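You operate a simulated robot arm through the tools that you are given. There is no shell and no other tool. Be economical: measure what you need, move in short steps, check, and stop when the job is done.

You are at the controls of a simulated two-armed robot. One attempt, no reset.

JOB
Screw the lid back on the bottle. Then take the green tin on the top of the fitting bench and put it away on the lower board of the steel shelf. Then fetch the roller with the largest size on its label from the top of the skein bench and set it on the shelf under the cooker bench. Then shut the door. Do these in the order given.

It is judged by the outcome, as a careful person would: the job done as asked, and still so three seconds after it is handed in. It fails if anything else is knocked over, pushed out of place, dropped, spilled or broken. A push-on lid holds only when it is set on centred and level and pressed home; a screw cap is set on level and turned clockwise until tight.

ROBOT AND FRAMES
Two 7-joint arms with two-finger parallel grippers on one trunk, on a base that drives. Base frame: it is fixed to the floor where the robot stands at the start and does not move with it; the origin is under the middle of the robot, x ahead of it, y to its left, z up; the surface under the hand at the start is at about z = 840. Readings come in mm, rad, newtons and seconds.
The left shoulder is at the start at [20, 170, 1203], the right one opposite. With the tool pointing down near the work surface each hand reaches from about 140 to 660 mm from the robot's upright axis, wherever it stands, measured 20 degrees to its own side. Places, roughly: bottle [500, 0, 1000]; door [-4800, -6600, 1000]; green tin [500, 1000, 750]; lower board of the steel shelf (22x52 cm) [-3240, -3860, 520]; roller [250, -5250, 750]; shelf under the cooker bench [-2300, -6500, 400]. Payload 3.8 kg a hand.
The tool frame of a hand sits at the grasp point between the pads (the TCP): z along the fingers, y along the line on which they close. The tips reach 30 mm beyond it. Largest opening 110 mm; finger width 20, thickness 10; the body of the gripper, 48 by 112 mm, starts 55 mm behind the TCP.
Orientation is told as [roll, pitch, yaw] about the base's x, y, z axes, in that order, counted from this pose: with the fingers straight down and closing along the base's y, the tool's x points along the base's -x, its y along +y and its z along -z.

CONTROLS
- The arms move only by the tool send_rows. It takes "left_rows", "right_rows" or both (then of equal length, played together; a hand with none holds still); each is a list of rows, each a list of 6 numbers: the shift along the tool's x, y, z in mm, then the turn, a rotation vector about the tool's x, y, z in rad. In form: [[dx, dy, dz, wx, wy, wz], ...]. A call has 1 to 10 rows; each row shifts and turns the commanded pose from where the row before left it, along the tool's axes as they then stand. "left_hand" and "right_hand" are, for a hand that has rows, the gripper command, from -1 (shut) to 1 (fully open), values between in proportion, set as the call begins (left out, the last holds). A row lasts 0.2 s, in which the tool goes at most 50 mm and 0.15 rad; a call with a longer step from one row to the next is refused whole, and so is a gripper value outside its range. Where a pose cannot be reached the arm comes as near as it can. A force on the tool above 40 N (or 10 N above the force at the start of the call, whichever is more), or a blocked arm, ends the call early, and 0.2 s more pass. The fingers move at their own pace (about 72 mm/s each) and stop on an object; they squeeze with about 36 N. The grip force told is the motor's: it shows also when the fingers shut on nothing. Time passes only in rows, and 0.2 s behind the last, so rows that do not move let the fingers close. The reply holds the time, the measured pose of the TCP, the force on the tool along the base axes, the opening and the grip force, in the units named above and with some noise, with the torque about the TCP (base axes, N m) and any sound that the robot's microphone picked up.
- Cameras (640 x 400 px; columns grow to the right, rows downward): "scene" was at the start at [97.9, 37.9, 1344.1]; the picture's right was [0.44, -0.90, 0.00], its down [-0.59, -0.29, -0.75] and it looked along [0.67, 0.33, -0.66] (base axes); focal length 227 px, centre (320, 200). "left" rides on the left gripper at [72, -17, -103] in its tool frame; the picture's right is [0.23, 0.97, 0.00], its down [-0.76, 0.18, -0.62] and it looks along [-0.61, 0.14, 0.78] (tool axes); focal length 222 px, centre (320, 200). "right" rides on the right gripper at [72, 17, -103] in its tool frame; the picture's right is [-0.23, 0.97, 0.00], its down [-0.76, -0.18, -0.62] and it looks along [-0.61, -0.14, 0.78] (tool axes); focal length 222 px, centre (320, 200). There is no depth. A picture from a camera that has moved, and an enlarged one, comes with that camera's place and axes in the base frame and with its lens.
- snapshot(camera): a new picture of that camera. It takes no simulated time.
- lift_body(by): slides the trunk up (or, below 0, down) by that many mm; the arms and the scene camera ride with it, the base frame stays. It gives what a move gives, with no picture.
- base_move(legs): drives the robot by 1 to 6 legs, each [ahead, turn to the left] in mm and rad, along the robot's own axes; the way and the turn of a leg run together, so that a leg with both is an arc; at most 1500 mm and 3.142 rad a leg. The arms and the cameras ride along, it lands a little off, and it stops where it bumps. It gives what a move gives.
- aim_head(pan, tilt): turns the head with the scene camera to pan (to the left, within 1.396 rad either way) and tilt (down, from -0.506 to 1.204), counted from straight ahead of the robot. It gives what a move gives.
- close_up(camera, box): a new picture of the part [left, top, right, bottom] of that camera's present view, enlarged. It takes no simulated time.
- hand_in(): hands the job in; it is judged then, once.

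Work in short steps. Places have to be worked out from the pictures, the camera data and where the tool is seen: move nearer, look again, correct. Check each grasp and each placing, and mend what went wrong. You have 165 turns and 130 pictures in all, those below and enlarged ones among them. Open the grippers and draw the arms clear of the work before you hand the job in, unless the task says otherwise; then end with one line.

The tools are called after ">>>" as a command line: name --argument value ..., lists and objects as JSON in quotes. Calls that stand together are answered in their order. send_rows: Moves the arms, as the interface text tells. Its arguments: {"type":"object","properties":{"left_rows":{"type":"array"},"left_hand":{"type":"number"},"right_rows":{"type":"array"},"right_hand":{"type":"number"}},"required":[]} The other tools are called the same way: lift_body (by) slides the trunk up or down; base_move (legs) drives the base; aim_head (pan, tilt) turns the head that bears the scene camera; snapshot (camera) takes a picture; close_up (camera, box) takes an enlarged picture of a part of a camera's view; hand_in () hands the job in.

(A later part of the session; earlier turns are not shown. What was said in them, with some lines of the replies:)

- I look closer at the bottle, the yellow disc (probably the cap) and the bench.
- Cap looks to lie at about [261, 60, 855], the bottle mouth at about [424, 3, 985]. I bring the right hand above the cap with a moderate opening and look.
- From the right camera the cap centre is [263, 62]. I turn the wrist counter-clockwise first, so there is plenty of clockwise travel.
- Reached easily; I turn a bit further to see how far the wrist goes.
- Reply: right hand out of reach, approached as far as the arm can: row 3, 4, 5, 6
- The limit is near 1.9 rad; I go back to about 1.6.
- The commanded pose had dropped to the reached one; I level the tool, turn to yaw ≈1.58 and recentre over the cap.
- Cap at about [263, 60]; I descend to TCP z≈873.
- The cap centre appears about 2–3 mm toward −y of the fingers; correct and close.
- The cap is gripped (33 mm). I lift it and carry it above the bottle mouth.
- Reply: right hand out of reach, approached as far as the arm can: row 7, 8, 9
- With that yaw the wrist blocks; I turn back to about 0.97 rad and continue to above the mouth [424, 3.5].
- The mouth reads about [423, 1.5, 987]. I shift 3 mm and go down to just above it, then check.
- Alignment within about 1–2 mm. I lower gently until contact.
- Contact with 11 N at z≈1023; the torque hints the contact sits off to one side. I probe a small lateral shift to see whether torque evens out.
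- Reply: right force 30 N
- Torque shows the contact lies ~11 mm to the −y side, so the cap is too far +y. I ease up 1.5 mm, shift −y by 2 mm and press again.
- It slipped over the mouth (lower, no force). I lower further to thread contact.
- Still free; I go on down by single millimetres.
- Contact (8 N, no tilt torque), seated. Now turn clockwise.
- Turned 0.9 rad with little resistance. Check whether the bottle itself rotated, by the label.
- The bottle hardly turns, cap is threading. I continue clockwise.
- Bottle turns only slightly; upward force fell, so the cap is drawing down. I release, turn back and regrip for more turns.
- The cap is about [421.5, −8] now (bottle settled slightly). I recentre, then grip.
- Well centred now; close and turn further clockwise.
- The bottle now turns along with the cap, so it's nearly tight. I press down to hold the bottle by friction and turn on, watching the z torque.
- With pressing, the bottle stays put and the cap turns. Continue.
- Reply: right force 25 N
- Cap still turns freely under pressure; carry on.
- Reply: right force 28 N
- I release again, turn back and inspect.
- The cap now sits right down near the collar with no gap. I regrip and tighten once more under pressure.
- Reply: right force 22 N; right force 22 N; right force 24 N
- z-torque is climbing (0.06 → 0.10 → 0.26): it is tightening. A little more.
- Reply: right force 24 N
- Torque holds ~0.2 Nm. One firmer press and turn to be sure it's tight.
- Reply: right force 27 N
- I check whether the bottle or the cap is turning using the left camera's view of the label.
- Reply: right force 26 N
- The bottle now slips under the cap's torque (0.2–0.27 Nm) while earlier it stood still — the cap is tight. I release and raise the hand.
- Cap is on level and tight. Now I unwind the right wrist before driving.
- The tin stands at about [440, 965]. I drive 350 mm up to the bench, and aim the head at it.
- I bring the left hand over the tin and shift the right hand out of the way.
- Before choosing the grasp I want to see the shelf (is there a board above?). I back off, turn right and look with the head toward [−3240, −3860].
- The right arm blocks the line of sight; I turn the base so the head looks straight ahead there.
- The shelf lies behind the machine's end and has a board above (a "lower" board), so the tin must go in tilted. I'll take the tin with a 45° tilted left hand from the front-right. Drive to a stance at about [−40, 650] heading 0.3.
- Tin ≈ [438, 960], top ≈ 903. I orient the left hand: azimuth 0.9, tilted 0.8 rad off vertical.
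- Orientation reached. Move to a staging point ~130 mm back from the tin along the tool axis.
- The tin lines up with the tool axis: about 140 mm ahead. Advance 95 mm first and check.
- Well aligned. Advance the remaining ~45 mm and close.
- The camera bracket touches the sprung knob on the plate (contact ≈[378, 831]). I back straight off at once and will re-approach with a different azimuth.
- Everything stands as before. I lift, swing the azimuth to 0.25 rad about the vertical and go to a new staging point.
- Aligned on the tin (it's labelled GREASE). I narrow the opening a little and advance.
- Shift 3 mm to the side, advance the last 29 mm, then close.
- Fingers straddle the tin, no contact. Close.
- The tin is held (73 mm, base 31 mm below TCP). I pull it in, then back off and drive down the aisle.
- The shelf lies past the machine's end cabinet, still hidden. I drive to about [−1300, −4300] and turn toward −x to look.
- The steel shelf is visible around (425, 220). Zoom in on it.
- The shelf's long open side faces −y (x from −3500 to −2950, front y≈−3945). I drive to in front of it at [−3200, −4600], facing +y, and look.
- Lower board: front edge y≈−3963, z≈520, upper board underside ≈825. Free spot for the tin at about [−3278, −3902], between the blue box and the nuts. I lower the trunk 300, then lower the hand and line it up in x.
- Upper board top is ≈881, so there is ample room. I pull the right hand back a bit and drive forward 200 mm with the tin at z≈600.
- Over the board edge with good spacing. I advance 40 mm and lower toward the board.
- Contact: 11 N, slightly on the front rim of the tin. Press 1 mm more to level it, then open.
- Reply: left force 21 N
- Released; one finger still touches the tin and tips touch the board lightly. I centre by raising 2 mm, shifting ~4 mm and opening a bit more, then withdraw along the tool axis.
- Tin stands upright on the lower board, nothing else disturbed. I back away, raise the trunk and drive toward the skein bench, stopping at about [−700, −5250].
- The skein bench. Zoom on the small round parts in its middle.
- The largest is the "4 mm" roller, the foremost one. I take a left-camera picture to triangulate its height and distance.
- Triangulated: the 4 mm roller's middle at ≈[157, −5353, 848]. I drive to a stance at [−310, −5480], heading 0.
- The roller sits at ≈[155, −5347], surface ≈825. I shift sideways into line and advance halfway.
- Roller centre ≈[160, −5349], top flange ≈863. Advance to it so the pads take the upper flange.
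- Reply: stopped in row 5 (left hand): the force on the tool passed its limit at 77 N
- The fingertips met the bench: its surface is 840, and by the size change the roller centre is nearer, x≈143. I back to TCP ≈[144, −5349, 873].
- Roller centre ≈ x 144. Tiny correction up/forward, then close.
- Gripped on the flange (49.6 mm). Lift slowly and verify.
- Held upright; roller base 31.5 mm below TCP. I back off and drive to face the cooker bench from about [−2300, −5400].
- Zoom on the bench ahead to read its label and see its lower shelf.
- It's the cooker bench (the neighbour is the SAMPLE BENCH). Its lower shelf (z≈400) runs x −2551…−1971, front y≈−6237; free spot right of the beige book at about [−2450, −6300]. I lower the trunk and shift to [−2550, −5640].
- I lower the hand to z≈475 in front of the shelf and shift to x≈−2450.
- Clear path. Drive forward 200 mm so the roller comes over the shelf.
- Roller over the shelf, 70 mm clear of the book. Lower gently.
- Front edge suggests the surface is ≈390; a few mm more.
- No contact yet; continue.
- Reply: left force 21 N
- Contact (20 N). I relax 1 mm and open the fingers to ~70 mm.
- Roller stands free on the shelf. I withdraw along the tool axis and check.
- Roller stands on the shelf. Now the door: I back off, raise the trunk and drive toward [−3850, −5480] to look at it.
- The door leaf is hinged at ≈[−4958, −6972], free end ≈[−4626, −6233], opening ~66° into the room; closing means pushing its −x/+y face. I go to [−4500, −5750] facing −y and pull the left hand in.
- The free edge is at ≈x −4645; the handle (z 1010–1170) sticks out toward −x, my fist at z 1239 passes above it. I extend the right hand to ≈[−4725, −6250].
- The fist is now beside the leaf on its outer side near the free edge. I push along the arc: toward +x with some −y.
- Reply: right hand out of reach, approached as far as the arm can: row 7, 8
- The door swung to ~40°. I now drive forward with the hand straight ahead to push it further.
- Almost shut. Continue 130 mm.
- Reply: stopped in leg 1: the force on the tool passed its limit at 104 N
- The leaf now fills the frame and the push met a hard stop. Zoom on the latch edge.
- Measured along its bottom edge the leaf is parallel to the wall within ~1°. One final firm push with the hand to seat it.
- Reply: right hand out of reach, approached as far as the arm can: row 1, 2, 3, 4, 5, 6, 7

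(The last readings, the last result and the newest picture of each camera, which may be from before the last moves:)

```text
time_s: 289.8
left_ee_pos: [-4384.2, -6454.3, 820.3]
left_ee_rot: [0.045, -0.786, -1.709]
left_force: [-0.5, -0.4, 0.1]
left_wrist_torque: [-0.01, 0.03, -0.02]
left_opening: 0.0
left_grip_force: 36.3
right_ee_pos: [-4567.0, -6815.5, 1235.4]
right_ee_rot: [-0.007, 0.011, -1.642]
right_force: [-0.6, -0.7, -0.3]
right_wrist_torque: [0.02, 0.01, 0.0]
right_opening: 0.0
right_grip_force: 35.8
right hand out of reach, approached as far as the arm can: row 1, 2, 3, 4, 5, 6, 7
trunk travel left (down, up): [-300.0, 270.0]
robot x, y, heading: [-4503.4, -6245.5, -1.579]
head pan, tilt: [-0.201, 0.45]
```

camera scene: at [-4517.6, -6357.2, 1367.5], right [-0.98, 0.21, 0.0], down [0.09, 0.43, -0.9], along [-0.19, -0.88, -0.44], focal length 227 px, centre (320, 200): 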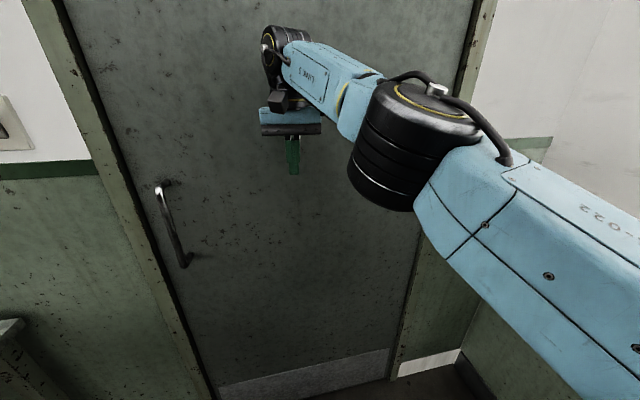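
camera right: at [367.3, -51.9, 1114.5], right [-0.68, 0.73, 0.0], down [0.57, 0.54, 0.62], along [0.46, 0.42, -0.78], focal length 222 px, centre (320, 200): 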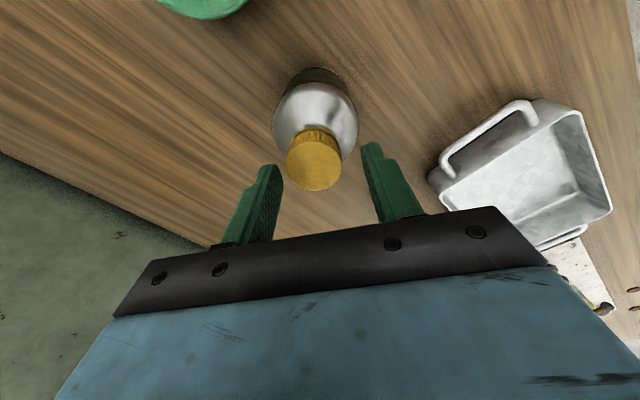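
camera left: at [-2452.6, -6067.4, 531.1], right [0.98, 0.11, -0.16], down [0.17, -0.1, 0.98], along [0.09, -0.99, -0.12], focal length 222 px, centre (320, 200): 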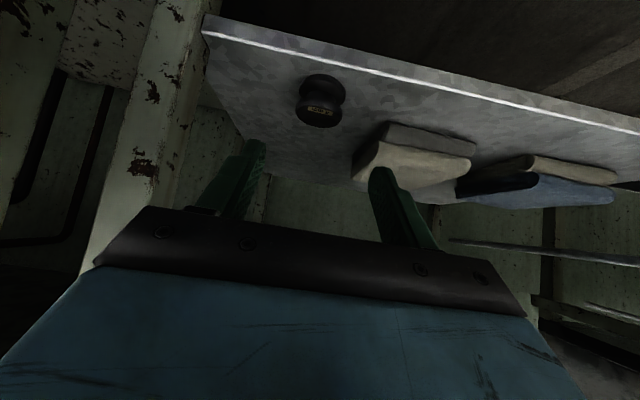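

The arm itself is at its reach limit, so I drive a little further to verify the stop is the shut door.

>>> base_move --legs '[[80, 0]]'

>>> snapshot --camera "scene"

```text
time_s: 290.9
left_ee_pos: [-4384.1, -6522.7, 819.1]
left_ee_rot: [0.043, -0.788, -1.706]
left_force: [-0.4, -0.4, 0.3]
left_wrist_torque: [-0.02, 0.0, 0.0]
left_opening: 0.0
left_grip_force: 36.4
right_ee_pos: [-4567.3, -6877.6, 1236.9]
right_ee_rot: [-0.013, 0.031, -1.636]
right_force: [0.6, 0.7, 1.0]
right_wrist_torque: [0.06, -0.01, -0.01]
right_opening: 0.1
right_grip_force: 35.4
trunk travel left (down, up): [-300.0, 270.0]
robot x, y, heading: [-4498.8, -6308.9, -1.574]
head pan, tilt: [-0.201, 0.45]
stopped in leg 1: the force on the tool passed its limit at 124 N (the readings are from after the stop); the commanded pose is now the measured one
```

```text
19 pictures are left
camera scene: at [-4517.6, -6420.9, 1367.9], right [-0.98, 0.21, 0.0], down [0.09, 0.43, -0.9], along [-0.18, -0.88, -0.44], focal length 227 px, centre (320, 200)
```

scene: 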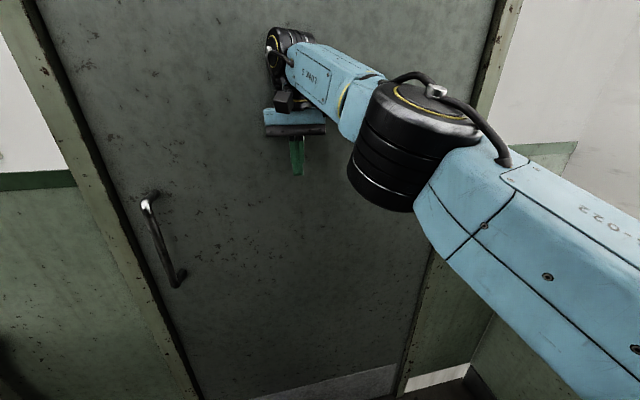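

It advanced 63 mm before the next stop; I repeat to be sure the leaf is home.

>>> base_move --legs '[[80, 0]]'

>>> snapshot --camera "scene"

```text
time_s: 291.6
left_ee_pos: [-4385.0, -6528.6, 819.9]
left_ee_rot: [0.046, -0.795, -1.709]
left_force: [0.9, 0.8, -0.2]
left_wrist_torque: [-0.02, -0.02, -0.01]
left_opening: 0.1
left_grip_force: 36.0
right_ee_pos: [-4567.6, -6878.2, 1239.7]
right_ee_rot: [-0.019, 0.047, -1.627]
right_force: [-5.8, 27.9, -0.4]
right_wrist_torque: [-2.49, -0.49, 0.18]
right_opening: 0.0
right_grip_force: 36.2
trunk travel left (down, up): [-300.0, 270.0]
robot x, y, heading: [-4498.3, -6318.9, -1.577]
head pan, tilt: [-0.201, 0.45]
stopped in leg 1: the force on the tool passed its limit at 76 N (the readings are from after the stop); the commanded pose is now the measured one
```

```text
18 pictures are left
camera scene: at [-4519.0, -6425.2, 1368.3], right [-0.98, 0.21, 0.0], down [0.09, 0.42, -0.9], along [-0.19, -0.88, -0.43], focal length 227 px, centre (320, 200)
```

scene: 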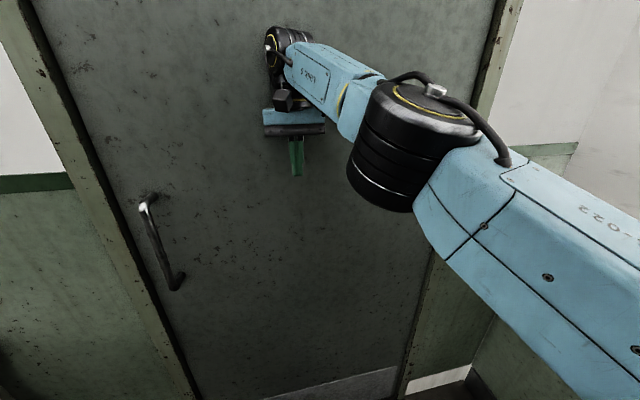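

The hand met a hard stop without moving further (28 N steady) — the door is shut against its frame. I back away and check it stays shut.

>>> base_move --legs '[[-500, 0]]'

>>> snapshot --camera "scene"

```text
time_s: 294.6
left_ee_pos: [-4380.5, -6029.2, 820.9]
left_ee_rot: [0.042, -0.791, -1.697]
left_force: [-0.4, -0.4, -0.5]
left_wrist_torque: [0.01, -0.02, 0.01]
left_opening: 0.0
left_grip_force: 36.1
right_ee_pos: [-4559.1, -6382.2, 1235.8]
right_ee_rot: [-0.02, 0.047, -1.618]
right_force: [0.0, 0.3, 0.2]
right_wrist_torque: [-0.02, 0.03, 0.04]
right_opening: 0.0
right_grip_force: 36.2
trunk travel left (down, up): [-300.0, 270.0]
robot x, y, heading: [-4497.9, -5818.0, -1.566]
head pan, tilt: [-0.201, 0.45]
```

```text
17 pictures are left
camera scene: at [-4516.0, -5928.9, 1367.9], right [-0.98, 0.19, 0.0], down [0.08, 0.43, -0.9], along [-0.18, -0.88, -0.43], focal length 227 px, centre (320, 200)
```

scene: 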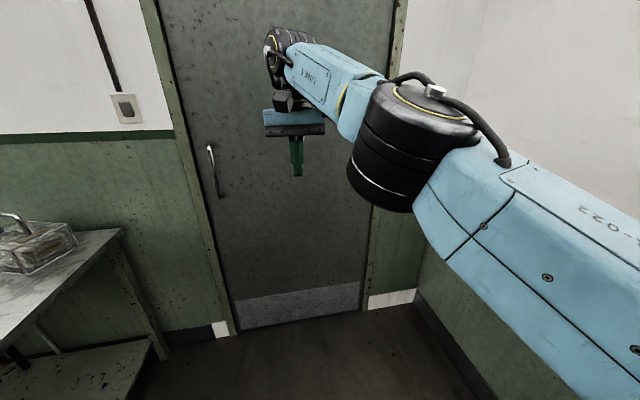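

>>> close_up --camera "scene" --box '[150, 120, 400, 345]'

```text
1.78 times, centred on (275, 232) of scene
camera zoom: at [-4516.0, -5928.9, 1367.9], right [-0.98, 0.19, 0.0], down [0.08, 0.43, -0.9], along [-0.18, -0.88, -0.43], focal length 403 px, centre (400, 142)
```

zoom: 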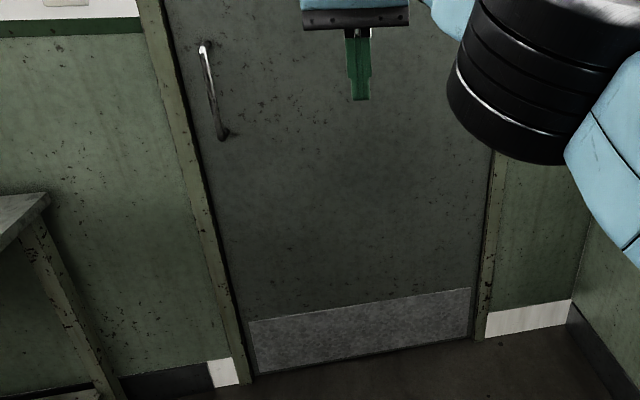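

The door is flush in its frame. I open both grippers; the arms are clear of everything.

>>> send_rows --left_rows '[[0, 0, 0, 0, 0, 0], [0, 0, 0, 0, 0, 0], [0, 0, 0, 0, 0, 0]]' --right_rows '[[30, 0, 0, 0, 0, 0], [30, 0, 0, 0, 0, 0], [0, 0, 0, 0, 0, 0]]' --left_hand 1 --right_hand 1

>>> hand_in

```text
time_s: 295.4
left_ee_pos: [-4381.5, -6028.3, 820.2]
left_ee_rot: [0.046, -0.788, -1.699]
left_force: [-0.2, 0.0, 0.7]
left_wrist_torque: [0.0, -0.04, 0.02]
left_opening: 109.9
left_grip_force: 0.9
right_ee_pos: [-4548.1, -6347.9, 1245.8]
right_ee_rot: [-0.018, 0.049, -1.62]
right_force: [-0.4, 0.4, 0.0]
right_wrist_torque: [-0.02, -0.02, -0.02]
right_opening: 110.0
right_grip_force: 0.8
right hand out of reach, approached as far as the arm can: row 1
trunk travel left (down, up): [-300.0, 270.0]
robot x, y, heading: [-4501.9, -5817.4, -1.566]
head pan, tilt: [-0.201, 0.45]
```

```text
The job is handed in.
```

I handed in all four jobs in order: the cap is screwed on (turned until the bottle began slipping under it; it shifted about 1 cm), the green tin is on the steel shelf's lower board, the 4 mm roller is on the shelf under the cooker bench, and the door is shut; my hand also briefly bumped the sprung knob on the fitting bench, which I saw no damage to.
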